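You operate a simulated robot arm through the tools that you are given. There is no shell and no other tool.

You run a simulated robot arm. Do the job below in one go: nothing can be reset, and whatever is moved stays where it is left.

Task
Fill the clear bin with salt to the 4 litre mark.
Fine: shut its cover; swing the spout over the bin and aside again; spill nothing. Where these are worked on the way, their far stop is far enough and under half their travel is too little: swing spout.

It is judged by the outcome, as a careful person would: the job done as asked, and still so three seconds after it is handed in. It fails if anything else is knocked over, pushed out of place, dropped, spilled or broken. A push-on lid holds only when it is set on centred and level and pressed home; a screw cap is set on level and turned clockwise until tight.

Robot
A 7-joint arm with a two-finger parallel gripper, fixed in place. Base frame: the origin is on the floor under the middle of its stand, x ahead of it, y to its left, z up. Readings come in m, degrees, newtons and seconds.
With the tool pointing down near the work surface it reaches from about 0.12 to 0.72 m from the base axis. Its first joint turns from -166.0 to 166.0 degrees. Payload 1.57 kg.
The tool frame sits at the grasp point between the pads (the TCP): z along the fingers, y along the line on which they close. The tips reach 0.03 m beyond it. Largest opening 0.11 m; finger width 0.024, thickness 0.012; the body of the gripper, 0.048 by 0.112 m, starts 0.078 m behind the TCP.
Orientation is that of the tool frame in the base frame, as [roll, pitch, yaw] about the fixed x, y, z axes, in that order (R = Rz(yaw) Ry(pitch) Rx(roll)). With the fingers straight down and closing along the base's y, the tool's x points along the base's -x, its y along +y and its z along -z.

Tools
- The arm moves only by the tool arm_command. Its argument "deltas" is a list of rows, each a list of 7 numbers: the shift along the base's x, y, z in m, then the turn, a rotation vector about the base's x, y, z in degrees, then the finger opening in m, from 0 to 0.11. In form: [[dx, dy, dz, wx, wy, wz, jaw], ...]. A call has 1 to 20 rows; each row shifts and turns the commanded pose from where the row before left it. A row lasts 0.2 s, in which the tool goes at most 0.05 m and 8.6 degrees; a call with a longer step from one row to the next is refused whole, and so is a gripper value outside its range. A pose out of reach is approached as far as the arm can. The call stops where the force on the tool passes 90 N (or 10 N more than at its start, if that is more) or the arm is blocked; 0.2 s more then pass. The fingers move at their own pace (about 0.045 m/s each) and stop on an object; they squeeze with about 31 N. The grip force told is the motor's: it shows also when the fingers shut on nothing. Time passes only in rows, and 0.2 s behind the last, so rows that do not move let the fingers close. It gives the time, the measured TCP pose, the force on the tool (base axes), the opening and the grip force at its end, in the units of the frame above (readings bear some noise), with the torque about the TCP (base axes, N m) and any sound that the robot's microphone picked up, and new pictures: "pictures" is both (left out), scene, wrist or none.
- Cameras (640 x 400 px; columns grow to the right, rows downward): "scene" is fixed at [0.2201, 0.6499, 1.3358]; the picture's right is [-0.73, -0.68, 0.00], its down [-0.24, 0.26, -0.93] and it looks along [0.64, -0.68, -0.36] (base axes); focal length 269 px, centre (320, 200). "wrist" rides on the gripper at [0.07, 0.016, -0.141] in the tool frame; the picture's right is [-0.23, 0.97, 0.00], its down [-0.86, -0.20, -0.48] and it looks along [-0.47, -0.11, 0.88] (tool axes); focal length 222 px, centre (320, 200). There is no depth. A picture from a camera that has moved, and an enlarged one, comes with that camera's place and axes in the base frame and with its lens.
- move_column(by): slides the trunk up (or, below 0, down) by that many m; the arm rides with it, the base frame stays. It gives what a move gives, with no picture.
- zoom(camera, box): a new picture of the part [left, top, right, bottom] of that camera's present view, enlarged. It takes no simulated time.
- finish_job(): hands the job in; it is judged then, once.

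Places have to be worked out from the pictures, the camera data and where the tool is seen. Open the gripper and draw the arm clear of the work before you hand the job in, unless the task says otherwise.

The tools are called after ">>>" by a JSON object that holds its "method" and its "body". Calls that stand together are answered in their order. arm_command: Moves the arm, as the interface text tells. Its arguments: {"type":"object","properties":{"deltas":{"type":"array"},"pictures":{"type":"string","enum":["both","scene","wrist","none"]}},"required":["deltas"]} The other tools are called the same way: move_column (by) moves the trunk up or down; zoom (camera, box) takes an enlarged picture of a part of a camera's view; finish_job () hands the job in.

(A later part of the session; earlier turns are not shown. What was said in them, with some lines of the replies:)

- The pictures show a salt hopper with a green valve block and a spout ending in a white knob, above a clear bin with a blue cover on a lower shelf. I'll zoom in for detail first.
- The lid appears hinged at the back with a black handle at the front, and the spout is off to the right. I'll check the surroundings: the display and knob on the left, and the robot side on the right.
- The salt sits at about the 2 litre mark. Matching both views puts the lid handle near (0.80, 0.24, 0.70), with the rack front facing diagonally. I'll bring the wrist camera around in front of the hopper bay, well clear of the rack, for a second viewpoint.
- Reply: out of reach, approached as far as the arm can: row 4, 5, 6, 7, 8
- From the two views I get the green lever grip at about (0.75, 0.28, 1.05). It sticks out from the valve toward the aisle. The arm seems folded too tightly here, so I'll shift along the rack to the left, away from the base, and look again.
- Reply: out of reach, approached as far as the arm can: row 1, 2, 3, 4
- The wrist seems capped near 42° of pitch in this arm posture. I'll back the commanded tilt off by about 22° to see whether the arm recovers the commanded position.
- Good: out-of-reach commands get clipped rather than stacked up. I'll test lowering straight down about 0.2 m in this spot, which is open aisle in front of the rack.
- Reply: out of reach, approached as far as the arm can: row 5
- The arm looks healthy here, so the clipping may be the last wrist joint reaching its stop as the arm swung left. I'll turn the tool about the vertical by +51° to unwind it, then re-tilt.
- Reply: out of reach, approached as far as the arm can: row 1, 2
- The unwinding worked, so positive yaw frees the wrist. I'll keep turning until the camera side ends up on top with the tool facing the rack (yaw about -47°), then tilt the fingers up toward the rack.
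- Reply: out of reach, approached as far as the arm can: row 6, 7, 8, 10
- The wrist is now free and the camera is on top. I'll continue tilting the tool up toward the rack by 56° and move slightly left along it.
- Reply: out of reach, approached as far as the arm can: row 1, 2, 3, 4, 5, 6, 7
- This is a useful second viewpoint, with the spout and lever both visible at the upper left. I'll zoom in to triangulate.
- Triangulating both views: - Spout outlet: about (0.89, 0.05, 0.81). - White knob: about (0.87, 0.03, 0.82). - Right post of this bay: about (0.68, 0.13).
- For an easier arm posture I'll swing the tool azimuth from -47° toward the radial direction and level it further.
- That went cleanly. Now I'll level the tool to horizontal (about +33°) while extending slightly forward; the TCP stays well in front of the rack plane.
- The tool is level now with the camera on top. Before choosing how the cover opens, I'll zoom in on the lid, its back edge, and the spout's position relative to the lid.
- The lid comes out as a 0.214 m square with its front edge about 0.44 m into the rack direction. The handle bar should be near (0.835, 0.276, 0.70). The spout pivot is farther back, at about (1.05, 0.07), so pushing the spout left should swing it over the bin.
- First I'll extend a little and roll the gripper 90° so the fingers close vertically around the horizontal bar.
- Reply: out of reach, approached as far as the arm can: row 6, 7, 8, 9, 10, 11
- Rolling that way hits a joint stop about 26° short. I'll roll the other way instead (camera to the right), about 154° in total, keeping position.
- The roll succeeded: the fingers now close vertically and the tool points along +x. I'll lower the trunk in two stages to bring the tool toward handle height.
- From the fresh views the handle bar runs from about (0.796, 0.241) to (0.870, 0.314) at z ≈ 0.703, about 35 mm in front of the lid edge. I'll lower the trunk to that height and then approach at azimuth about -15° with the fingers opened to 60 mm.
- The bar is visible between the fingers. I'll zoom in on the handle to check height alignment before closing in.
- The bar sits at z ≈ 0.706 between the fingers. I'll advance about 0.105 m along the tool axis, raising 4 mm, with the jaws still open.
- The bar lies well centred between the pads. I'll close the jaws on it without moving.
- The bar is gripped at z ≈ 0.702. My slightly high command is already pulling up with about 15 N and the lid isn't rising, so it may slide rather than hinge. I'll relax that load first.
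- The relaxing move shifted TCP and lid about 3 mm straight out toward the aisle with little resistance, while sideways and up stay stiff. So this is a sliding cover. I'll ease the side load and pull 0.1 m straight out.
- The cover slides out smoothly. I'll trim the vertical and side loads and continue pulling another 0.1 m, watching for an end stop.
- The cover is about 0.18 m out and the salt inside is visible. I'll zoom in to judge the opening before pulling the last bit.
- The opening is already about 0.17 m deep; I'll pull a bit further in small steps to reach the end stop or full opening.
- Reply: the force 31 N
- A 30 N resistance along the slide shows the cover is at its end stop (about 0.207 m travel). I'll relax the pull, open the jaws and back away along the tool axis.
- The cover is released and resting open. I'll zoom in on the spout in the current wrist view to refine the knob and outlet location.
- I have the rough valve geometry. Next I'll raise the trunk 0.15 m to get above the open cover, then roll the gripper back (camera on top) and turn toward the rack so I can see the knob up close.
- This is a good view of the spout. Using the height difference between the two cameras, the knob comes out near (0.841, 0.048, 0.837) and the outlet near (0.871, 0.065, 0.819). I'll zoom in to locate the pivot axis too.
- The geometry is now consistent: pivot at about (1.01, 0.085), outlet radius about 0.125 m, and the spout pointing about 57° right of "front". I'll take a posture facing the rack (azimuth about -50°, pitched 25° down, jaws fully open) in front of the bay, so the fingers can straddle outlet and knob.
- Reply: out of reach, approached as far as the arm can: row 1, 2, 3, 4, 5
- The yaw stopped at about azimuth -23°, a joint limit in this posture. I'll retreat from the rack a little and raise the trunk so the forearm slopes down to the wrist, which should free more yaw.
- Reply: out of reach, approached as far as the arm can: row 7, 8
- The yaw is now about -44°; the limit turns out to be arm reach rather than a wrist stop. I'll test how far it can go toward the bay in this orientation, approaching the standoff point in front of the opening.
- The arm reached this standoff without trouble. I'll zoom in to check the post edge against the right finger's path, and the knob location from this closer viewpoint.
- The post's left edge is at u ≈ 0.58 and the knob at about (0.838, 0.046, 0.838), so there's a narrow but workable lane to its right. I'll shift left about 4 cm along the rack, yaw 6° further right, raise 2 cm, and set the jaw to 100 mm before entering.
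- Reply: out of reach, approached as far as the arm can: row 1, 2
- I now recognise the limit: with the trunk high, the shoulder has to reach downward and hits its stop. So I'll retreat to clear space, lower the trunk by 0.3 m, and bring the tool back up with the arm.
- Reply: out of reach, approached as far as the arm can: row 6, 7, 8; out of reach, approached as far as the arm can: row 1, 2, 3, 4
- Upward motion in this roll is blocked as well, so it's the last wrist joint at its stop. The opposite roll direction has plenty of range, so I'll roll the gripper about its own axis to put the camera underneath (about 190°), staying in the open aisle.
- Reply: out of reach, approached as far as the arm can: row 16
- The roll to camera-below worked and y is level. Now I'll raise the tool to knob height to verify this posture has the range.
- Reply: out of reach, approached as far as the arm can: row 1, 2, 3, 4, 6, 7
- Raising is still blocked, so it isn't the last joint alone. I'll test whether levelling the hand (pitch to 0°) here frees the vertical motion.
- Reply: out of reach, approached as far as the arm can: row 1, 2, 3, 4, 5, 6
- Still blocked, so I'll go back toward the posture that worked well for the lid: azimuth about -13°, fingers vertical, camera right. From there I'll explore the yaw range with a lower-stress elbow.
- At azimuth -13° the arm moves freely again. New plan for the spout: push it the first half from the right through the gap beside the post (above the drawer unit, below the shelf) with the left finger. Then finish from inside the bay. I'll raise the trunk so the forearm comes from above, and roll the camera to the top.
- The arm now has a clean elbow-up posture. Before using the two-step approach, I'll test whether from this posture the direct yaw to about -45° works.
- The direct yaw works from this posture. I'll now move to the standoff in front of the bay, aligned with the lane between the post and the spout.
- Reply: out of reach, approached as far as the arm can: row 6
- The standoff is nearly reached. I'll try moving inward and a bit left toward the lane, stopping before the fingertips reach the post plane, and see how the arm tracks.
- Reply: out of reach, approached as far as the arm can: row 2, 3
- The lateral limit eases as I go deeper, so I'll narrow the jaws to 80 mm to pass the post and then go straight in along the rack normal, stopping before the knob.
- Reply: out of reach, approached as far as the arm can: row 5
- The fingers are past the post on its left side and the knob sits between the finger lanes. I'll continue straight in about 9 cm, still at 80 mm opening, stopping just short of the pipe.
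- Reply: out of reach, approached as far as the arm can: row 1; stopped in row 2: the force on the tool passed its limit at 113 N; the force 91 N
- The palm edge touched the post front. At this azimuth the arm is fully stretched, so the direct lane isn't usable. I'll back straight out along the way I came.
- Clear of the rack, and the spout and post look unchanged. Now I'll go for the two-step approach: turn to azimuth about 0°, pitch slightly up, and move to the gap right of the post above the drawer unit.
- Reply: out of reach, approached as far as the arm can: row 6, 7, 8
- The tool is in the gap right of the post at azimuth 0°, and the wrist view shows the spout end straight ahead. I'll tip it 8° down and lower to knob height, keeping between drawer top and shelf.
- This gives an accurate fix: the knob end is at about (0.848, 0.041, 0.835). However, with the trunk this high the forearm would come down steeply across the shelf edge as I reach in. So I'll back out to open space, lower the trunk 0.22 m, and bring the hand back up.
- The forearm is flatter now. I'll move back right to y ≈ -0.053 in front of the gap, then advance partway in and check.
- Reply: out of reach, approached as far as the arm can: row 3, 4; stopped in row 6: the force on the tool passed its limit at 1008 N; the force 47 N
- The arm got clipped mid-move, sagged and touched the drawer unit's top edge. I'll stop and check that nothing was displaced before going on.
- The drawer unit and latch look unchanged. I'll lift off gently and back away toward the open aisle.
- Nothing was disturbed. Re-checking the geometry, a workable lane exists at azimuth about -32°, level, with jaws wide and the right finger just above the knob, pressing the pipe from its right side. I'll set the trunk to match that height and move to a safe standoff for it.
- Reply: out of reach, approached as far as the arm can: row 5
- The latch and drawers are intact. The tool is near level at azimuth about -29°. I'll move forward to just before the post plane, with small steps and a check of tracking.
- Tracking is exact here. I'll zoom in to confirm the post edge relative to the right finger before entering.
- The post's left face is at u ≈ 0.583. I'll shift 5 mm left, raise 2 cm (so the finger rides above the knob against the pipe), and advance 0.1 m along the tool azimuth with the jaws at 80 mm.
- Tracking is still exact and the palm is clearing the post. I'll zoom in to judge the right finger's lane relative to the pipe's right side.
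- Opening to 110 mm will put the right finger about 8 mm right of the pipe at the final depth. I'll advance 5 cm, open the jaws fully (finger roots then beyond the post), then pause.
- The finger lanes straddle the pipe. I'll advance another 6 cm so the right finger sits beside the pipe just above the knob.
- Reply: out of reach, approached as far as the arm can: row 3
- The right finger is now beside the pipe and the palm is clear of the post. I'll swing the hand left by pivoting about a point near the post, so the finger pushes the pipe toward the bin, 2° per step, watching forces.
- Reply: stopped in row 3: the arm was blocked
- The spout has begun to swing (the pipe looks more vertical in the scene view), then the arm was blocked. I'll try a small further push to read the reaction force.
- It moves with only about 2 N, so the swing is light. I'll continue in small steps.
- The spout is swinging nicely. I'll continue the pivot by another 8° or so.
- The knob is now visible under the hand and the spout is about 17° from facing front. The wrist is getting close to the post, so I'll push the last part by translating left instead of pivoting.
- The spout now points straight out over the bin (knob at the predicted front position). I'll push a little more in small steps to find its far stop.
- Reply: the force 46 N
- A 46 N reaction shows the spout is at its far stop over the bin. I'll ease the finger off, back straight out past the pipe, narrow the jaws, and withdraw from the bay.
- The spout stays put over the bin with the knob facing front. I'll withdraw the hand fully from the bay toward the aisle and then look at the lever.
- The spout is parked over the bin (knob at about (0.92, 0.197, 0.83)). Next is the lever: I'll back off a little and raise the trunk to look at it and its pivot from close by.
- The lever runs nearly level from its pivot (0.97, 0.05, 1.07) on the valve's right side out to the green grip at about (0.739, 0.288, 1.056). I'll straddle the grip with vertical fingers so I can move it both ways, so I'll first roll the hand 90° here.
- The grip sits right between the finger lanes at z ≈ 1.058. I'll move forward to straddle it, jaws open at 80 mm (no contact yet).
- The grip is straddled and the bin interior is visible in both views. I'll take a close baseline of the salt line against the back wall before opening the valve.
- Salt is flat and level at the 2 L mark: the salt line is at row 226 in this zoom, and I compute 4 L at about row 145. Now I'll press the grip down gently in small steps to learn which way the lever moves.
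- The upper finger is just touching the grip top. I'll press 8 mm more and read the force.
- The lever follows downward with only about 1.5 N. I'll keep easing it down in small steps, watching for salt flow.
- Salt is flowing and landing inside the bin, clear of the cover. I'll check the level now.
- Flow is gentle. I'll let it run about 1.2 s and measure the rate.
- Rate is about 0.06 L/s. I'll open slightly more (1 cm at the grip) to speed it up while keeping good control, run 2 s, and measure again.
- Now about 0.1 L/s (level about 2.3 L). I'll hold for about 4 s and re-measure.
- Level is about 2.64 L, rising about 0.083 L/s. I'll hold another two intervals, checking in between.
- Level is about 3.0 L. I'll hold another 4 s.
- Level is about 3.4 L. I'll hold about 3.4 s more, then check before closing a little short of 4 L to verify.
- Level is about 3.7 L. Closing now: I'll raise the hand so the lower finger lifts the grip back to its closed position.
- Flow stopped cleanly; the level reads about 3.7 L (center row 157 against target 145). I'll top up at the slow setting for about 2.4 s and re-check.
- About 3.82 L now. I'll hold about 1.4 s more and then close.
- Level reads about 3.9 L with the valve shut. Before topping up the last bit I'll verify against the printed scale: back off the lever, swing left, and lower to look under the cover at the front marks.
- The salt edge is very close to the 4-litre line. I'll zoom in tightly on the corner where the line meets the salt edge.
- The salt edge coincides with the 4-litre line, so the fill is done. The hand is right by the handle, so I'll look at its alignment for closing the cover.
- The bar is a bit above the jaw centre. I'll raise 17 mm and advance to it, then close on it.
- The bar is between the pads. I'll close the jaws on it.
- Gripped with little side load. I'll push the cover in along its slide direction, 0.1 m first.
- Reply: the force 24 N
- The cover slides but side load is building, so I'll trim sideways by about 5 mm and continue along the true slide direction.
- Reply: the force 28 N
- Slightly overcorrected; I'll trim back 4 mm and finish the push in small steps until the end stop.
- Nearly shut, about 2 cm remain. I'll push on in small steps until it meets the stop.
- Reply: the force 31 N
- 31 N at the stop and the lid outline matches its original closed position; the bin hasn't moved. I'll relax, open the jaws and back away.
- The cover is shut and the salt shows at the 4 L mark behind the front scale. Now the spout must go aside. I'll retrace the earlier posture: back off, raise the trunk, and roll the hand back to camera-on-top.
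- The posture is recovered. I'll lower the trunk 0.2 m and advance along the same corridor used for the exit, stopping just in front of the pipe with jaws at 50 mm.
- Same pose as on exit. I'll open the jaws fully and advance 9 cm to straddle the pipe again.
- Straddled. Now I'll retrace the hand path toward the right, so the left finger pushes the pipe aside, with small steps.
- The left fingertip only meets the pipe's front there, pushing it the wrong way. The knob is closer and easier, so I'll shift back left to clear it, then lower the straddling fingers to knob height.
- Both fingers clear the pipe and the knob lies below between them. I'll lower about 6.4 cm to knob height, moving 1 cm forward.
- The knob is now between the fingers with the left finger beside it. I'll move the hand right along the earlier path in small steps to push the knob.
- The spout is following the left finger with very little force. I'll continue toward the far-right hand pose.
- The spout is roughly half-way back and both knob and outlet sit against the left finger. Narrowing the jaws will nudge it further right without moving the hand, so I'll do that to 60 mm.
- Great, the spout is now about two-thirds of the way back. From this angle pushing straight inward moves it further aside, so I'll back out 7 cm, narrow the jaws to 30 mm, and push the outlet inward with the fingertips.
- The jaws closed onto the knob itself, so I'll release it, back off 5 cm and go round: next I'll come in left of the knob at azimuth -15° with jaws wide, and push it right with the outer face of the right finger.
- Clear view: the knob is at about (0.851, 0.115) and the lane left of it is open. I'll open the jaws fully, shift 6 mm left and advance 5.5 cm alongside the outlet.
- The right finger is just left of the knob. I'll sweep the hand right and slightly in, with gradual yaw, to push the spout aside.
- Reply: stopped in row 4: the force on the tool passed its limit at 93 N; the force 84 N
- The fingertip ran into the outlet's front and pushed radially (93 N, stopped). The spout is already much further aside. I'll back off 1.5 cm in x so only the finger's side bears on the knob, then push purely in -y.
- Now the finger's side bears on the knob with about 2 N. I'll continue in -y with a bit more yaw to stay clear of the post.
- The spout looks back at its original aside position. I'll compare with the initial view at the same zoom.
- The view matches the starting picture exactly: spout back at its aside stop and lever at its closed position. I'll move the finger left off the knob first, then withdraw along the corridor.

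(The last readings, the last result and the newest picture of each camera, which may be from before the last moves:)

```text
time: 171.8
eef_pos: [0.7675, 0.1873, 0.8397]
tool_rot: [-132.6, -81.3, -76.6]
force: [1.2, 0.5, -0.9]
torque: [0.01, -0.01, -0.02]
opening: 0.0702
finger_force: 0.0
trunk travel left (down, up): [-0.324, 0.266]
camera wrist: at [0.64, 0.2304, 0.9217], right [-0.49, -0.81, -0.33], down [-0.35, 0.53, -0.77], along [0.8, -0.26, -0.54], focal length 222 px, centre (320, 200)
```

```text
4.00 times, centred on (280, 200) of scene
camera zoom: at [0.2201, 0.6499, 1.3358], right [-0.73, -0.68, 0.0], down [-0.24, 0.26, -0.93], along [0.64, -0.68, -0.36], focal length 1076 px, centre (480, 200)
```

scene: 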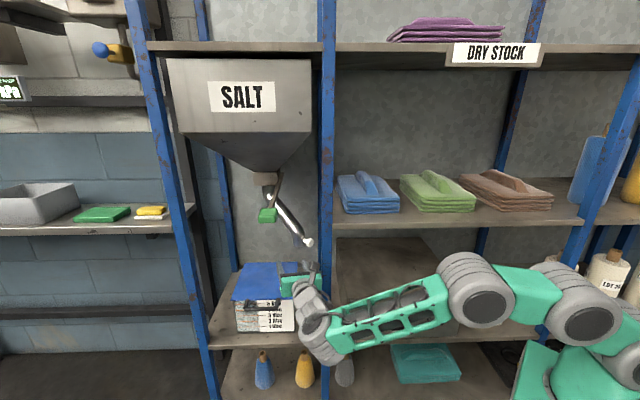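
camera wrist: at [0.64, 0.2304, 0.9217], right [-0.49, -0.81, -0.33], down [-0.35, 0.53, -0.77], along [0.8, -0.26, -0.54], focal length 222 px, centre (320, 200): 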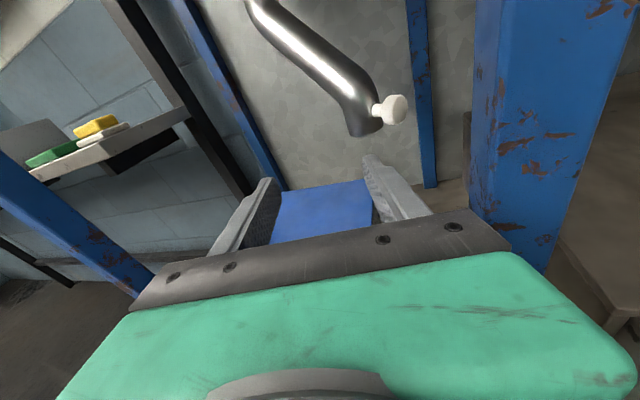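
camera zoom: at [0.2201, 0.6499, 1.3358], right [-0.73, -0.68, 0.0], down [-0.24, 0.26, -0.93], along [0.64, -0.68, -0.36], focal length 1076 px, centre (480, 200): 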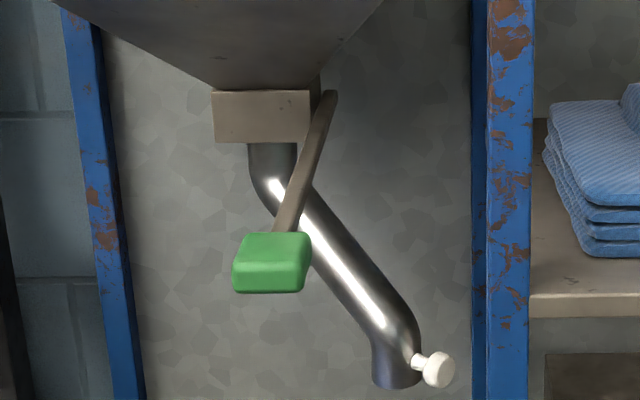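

Spout is back in its exact starting place, and nothing else moved. I'll withdraw the arm to the open aisle with the jaws open and do a final check.

>>> {"method": "arm_command", "body": {"deltas": [[-0.028, 0.015, 0, 0, 0, 0, 0.07], [-0.028, 0.015, 0, 0, 0, 0, 0.07], [-0.03, 0.012, 0, 0, 0, 0, 0.08], [-0.035, 0.0, 0, 0, 0, 0, 0.1], [-0.035, 0.0, 0, 0, 0, 0, 0.11], [-0.03, 0.0, 0, 0, 0, 0, 0.11]], "pictures": "both"}}

>>> {"method": "zoom", "body": {"camera": "scene", "box": [225, 255, 305, 345]}}

>>> {"method": "zoom", "body": {"camera": "scene", "box": [320, 200, 640, 400]}}

```text
time: 173.2
eef_pos: [0.5817, 0.2266, 0.8414]
tool_rot: [-132.4, -81.3, -76.8]
force: [-0.3, -0.4, -1.3]
torque: [0.02, 0.0, 0.0]
opening: 0.11
finger_force: 0.0
trunk travel left (down, up): [-0.324, 0.266]
camera wrist: at [0.4539, 0.2709, 0.923], right [-0.49, -0.81, -0.33], down [-0.35, 0.53, -0.77], along [0.8, -0.26, -0.54], focal length 222 px, centre (320, 200)
```

scene: 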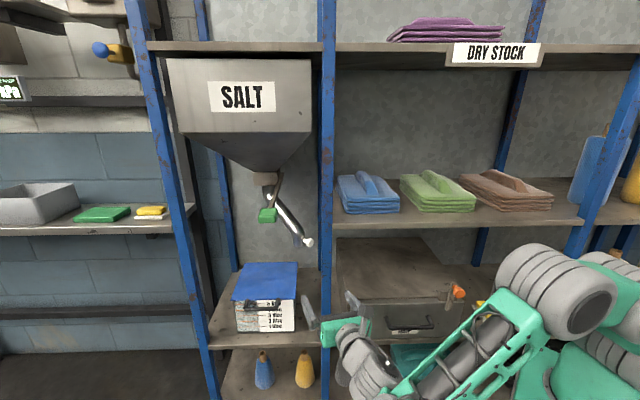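
wrist: 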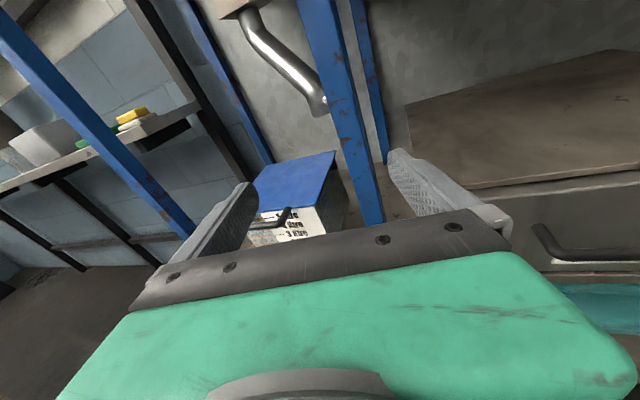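

```text
4.44 times, centred on (265, 300) of scene
camera zoom: at [0.2201, 0.6499, 1.3358], right [-0.73, -0.68, 0.0], down [-0.24, 0.26, -0.93], along [0.64, -0.68, -0.36], focal length 1195 px, centre (564, -244)
```

zoom: 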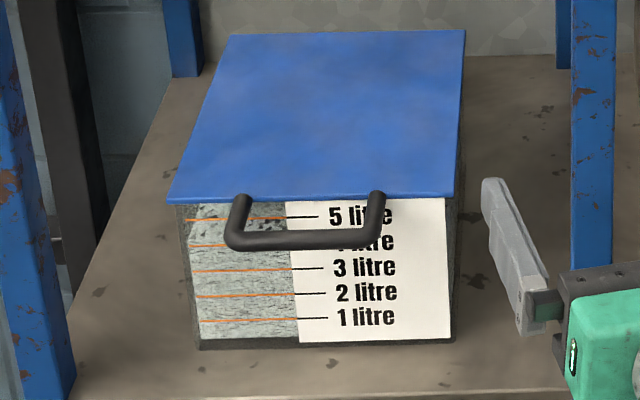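

```text
2.00 times, centred on (480, 300) of scene
camera zoom: at [0.2201, 0.6499, 1.3358], right [-0.73, -0.68, 0.0], down [-0.24, 0.26, -0.93], along [0.64, -0.68, -0.36], focal length 538 px, centre (0, 0)
```

zoom: 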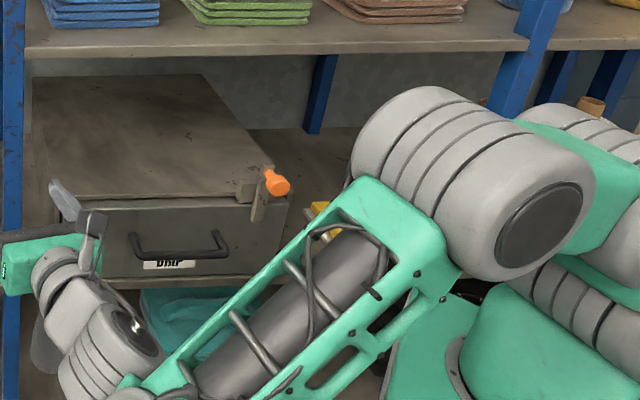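

All is in place: cover shut, salt at the 4-litre line, spout aside, lever closed, and the drawer, latch and cloths untouched. I'll draw the arm a little further clear of the rack.

>>> {"method": "arm_command", "body": {"deltas": [[-0.03, 0.01, 0, 0, 0, 0, 0.11], [-0.03, 0.01, 0, 0, 0, 0, 0.11], [-0.02, 0.01, 0, 0, 0, 0, 0.11], [0, 0, 0, 0, 0, 0, 0.11], [0, 0, 0, 0, 0, 0, 0.11]], "pictures": "scene"}}

>>> {"method": "zoom", "body": {"camera": "scene", "box": [180, 150, 420, 350]}}

```text
time: 174.4
eef_pos: [0.5539, 0.2277, 0.8394]
tool_rot: [-136.0, -80.7, -72.9]
force: [0.0, 0.0, 1.2]
torque: [0.01, -0.02, 0.01]
opening: 0.1101
finger_force: 0.1
out of reach, approached as far as the arm can: row 1, 2, 3
trunk travel left (down, up): [-0.324, 0.266]
```

scene: 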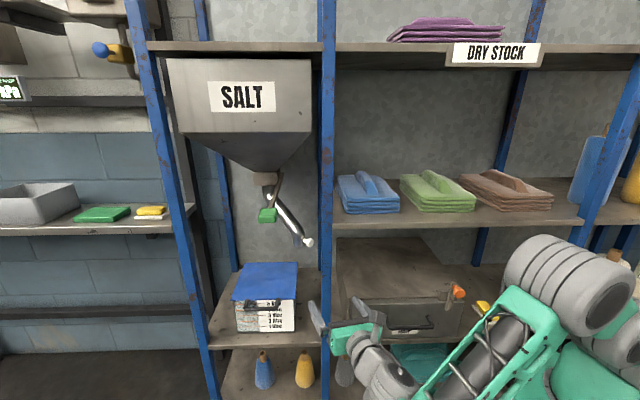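

```text
2.00 times, centred on (300, 250) of scene
camera zoom: at [0.2201, 0.6499, 1.3358], right [-0.73, -0.68, 0.0], down [-0.24, 0.26, -0.93], along [0.64, -0.68, -0.36], focal length 538 px, centre (360, 100)
```

zoom: 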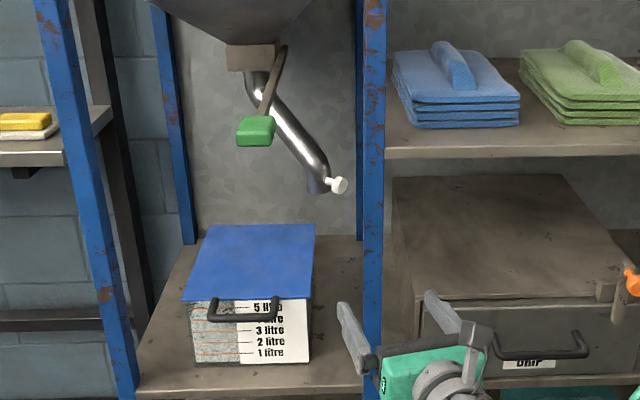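

The final view shows the bin at the 4-litre mark with its cover shut, the spout aside, the lever closed, no salt on the shelf, and the gripper open and clear of the rack. I'm handing the job in.

>>> {"method": "finish_job", "body": {}}

```text
The job is handed in.
```

The bin is filled to the 4 litre mark, its cover is shut, and the spout is back aside at its original position. I saw no salt on the shelf. The job is handed in.

- **Level:** a close look at the front scale showed the salt edge on the 4 litre line, accurate to within about 0.04 L. It started at about 2 L.
- **Spout:** it went to its far stop over the bin before filling. The final picture of it aside matches the starting one.
- **Cover and lever:** the cover was pushed in until it met its stop, and the lever is back in its closed position with no flow.
- **Contacts on the way:** the gripper hit the blue rack post once, with about 113 N. It also struck the top edge of the drawer unit, with a spike of about 1,000 N, when the arm sagged during a move. The post, drawer unit and orange latch showed no movement in the pictures afterwards, though I could not check them any other way.

The gripper is open and the arm is clear of the rack.
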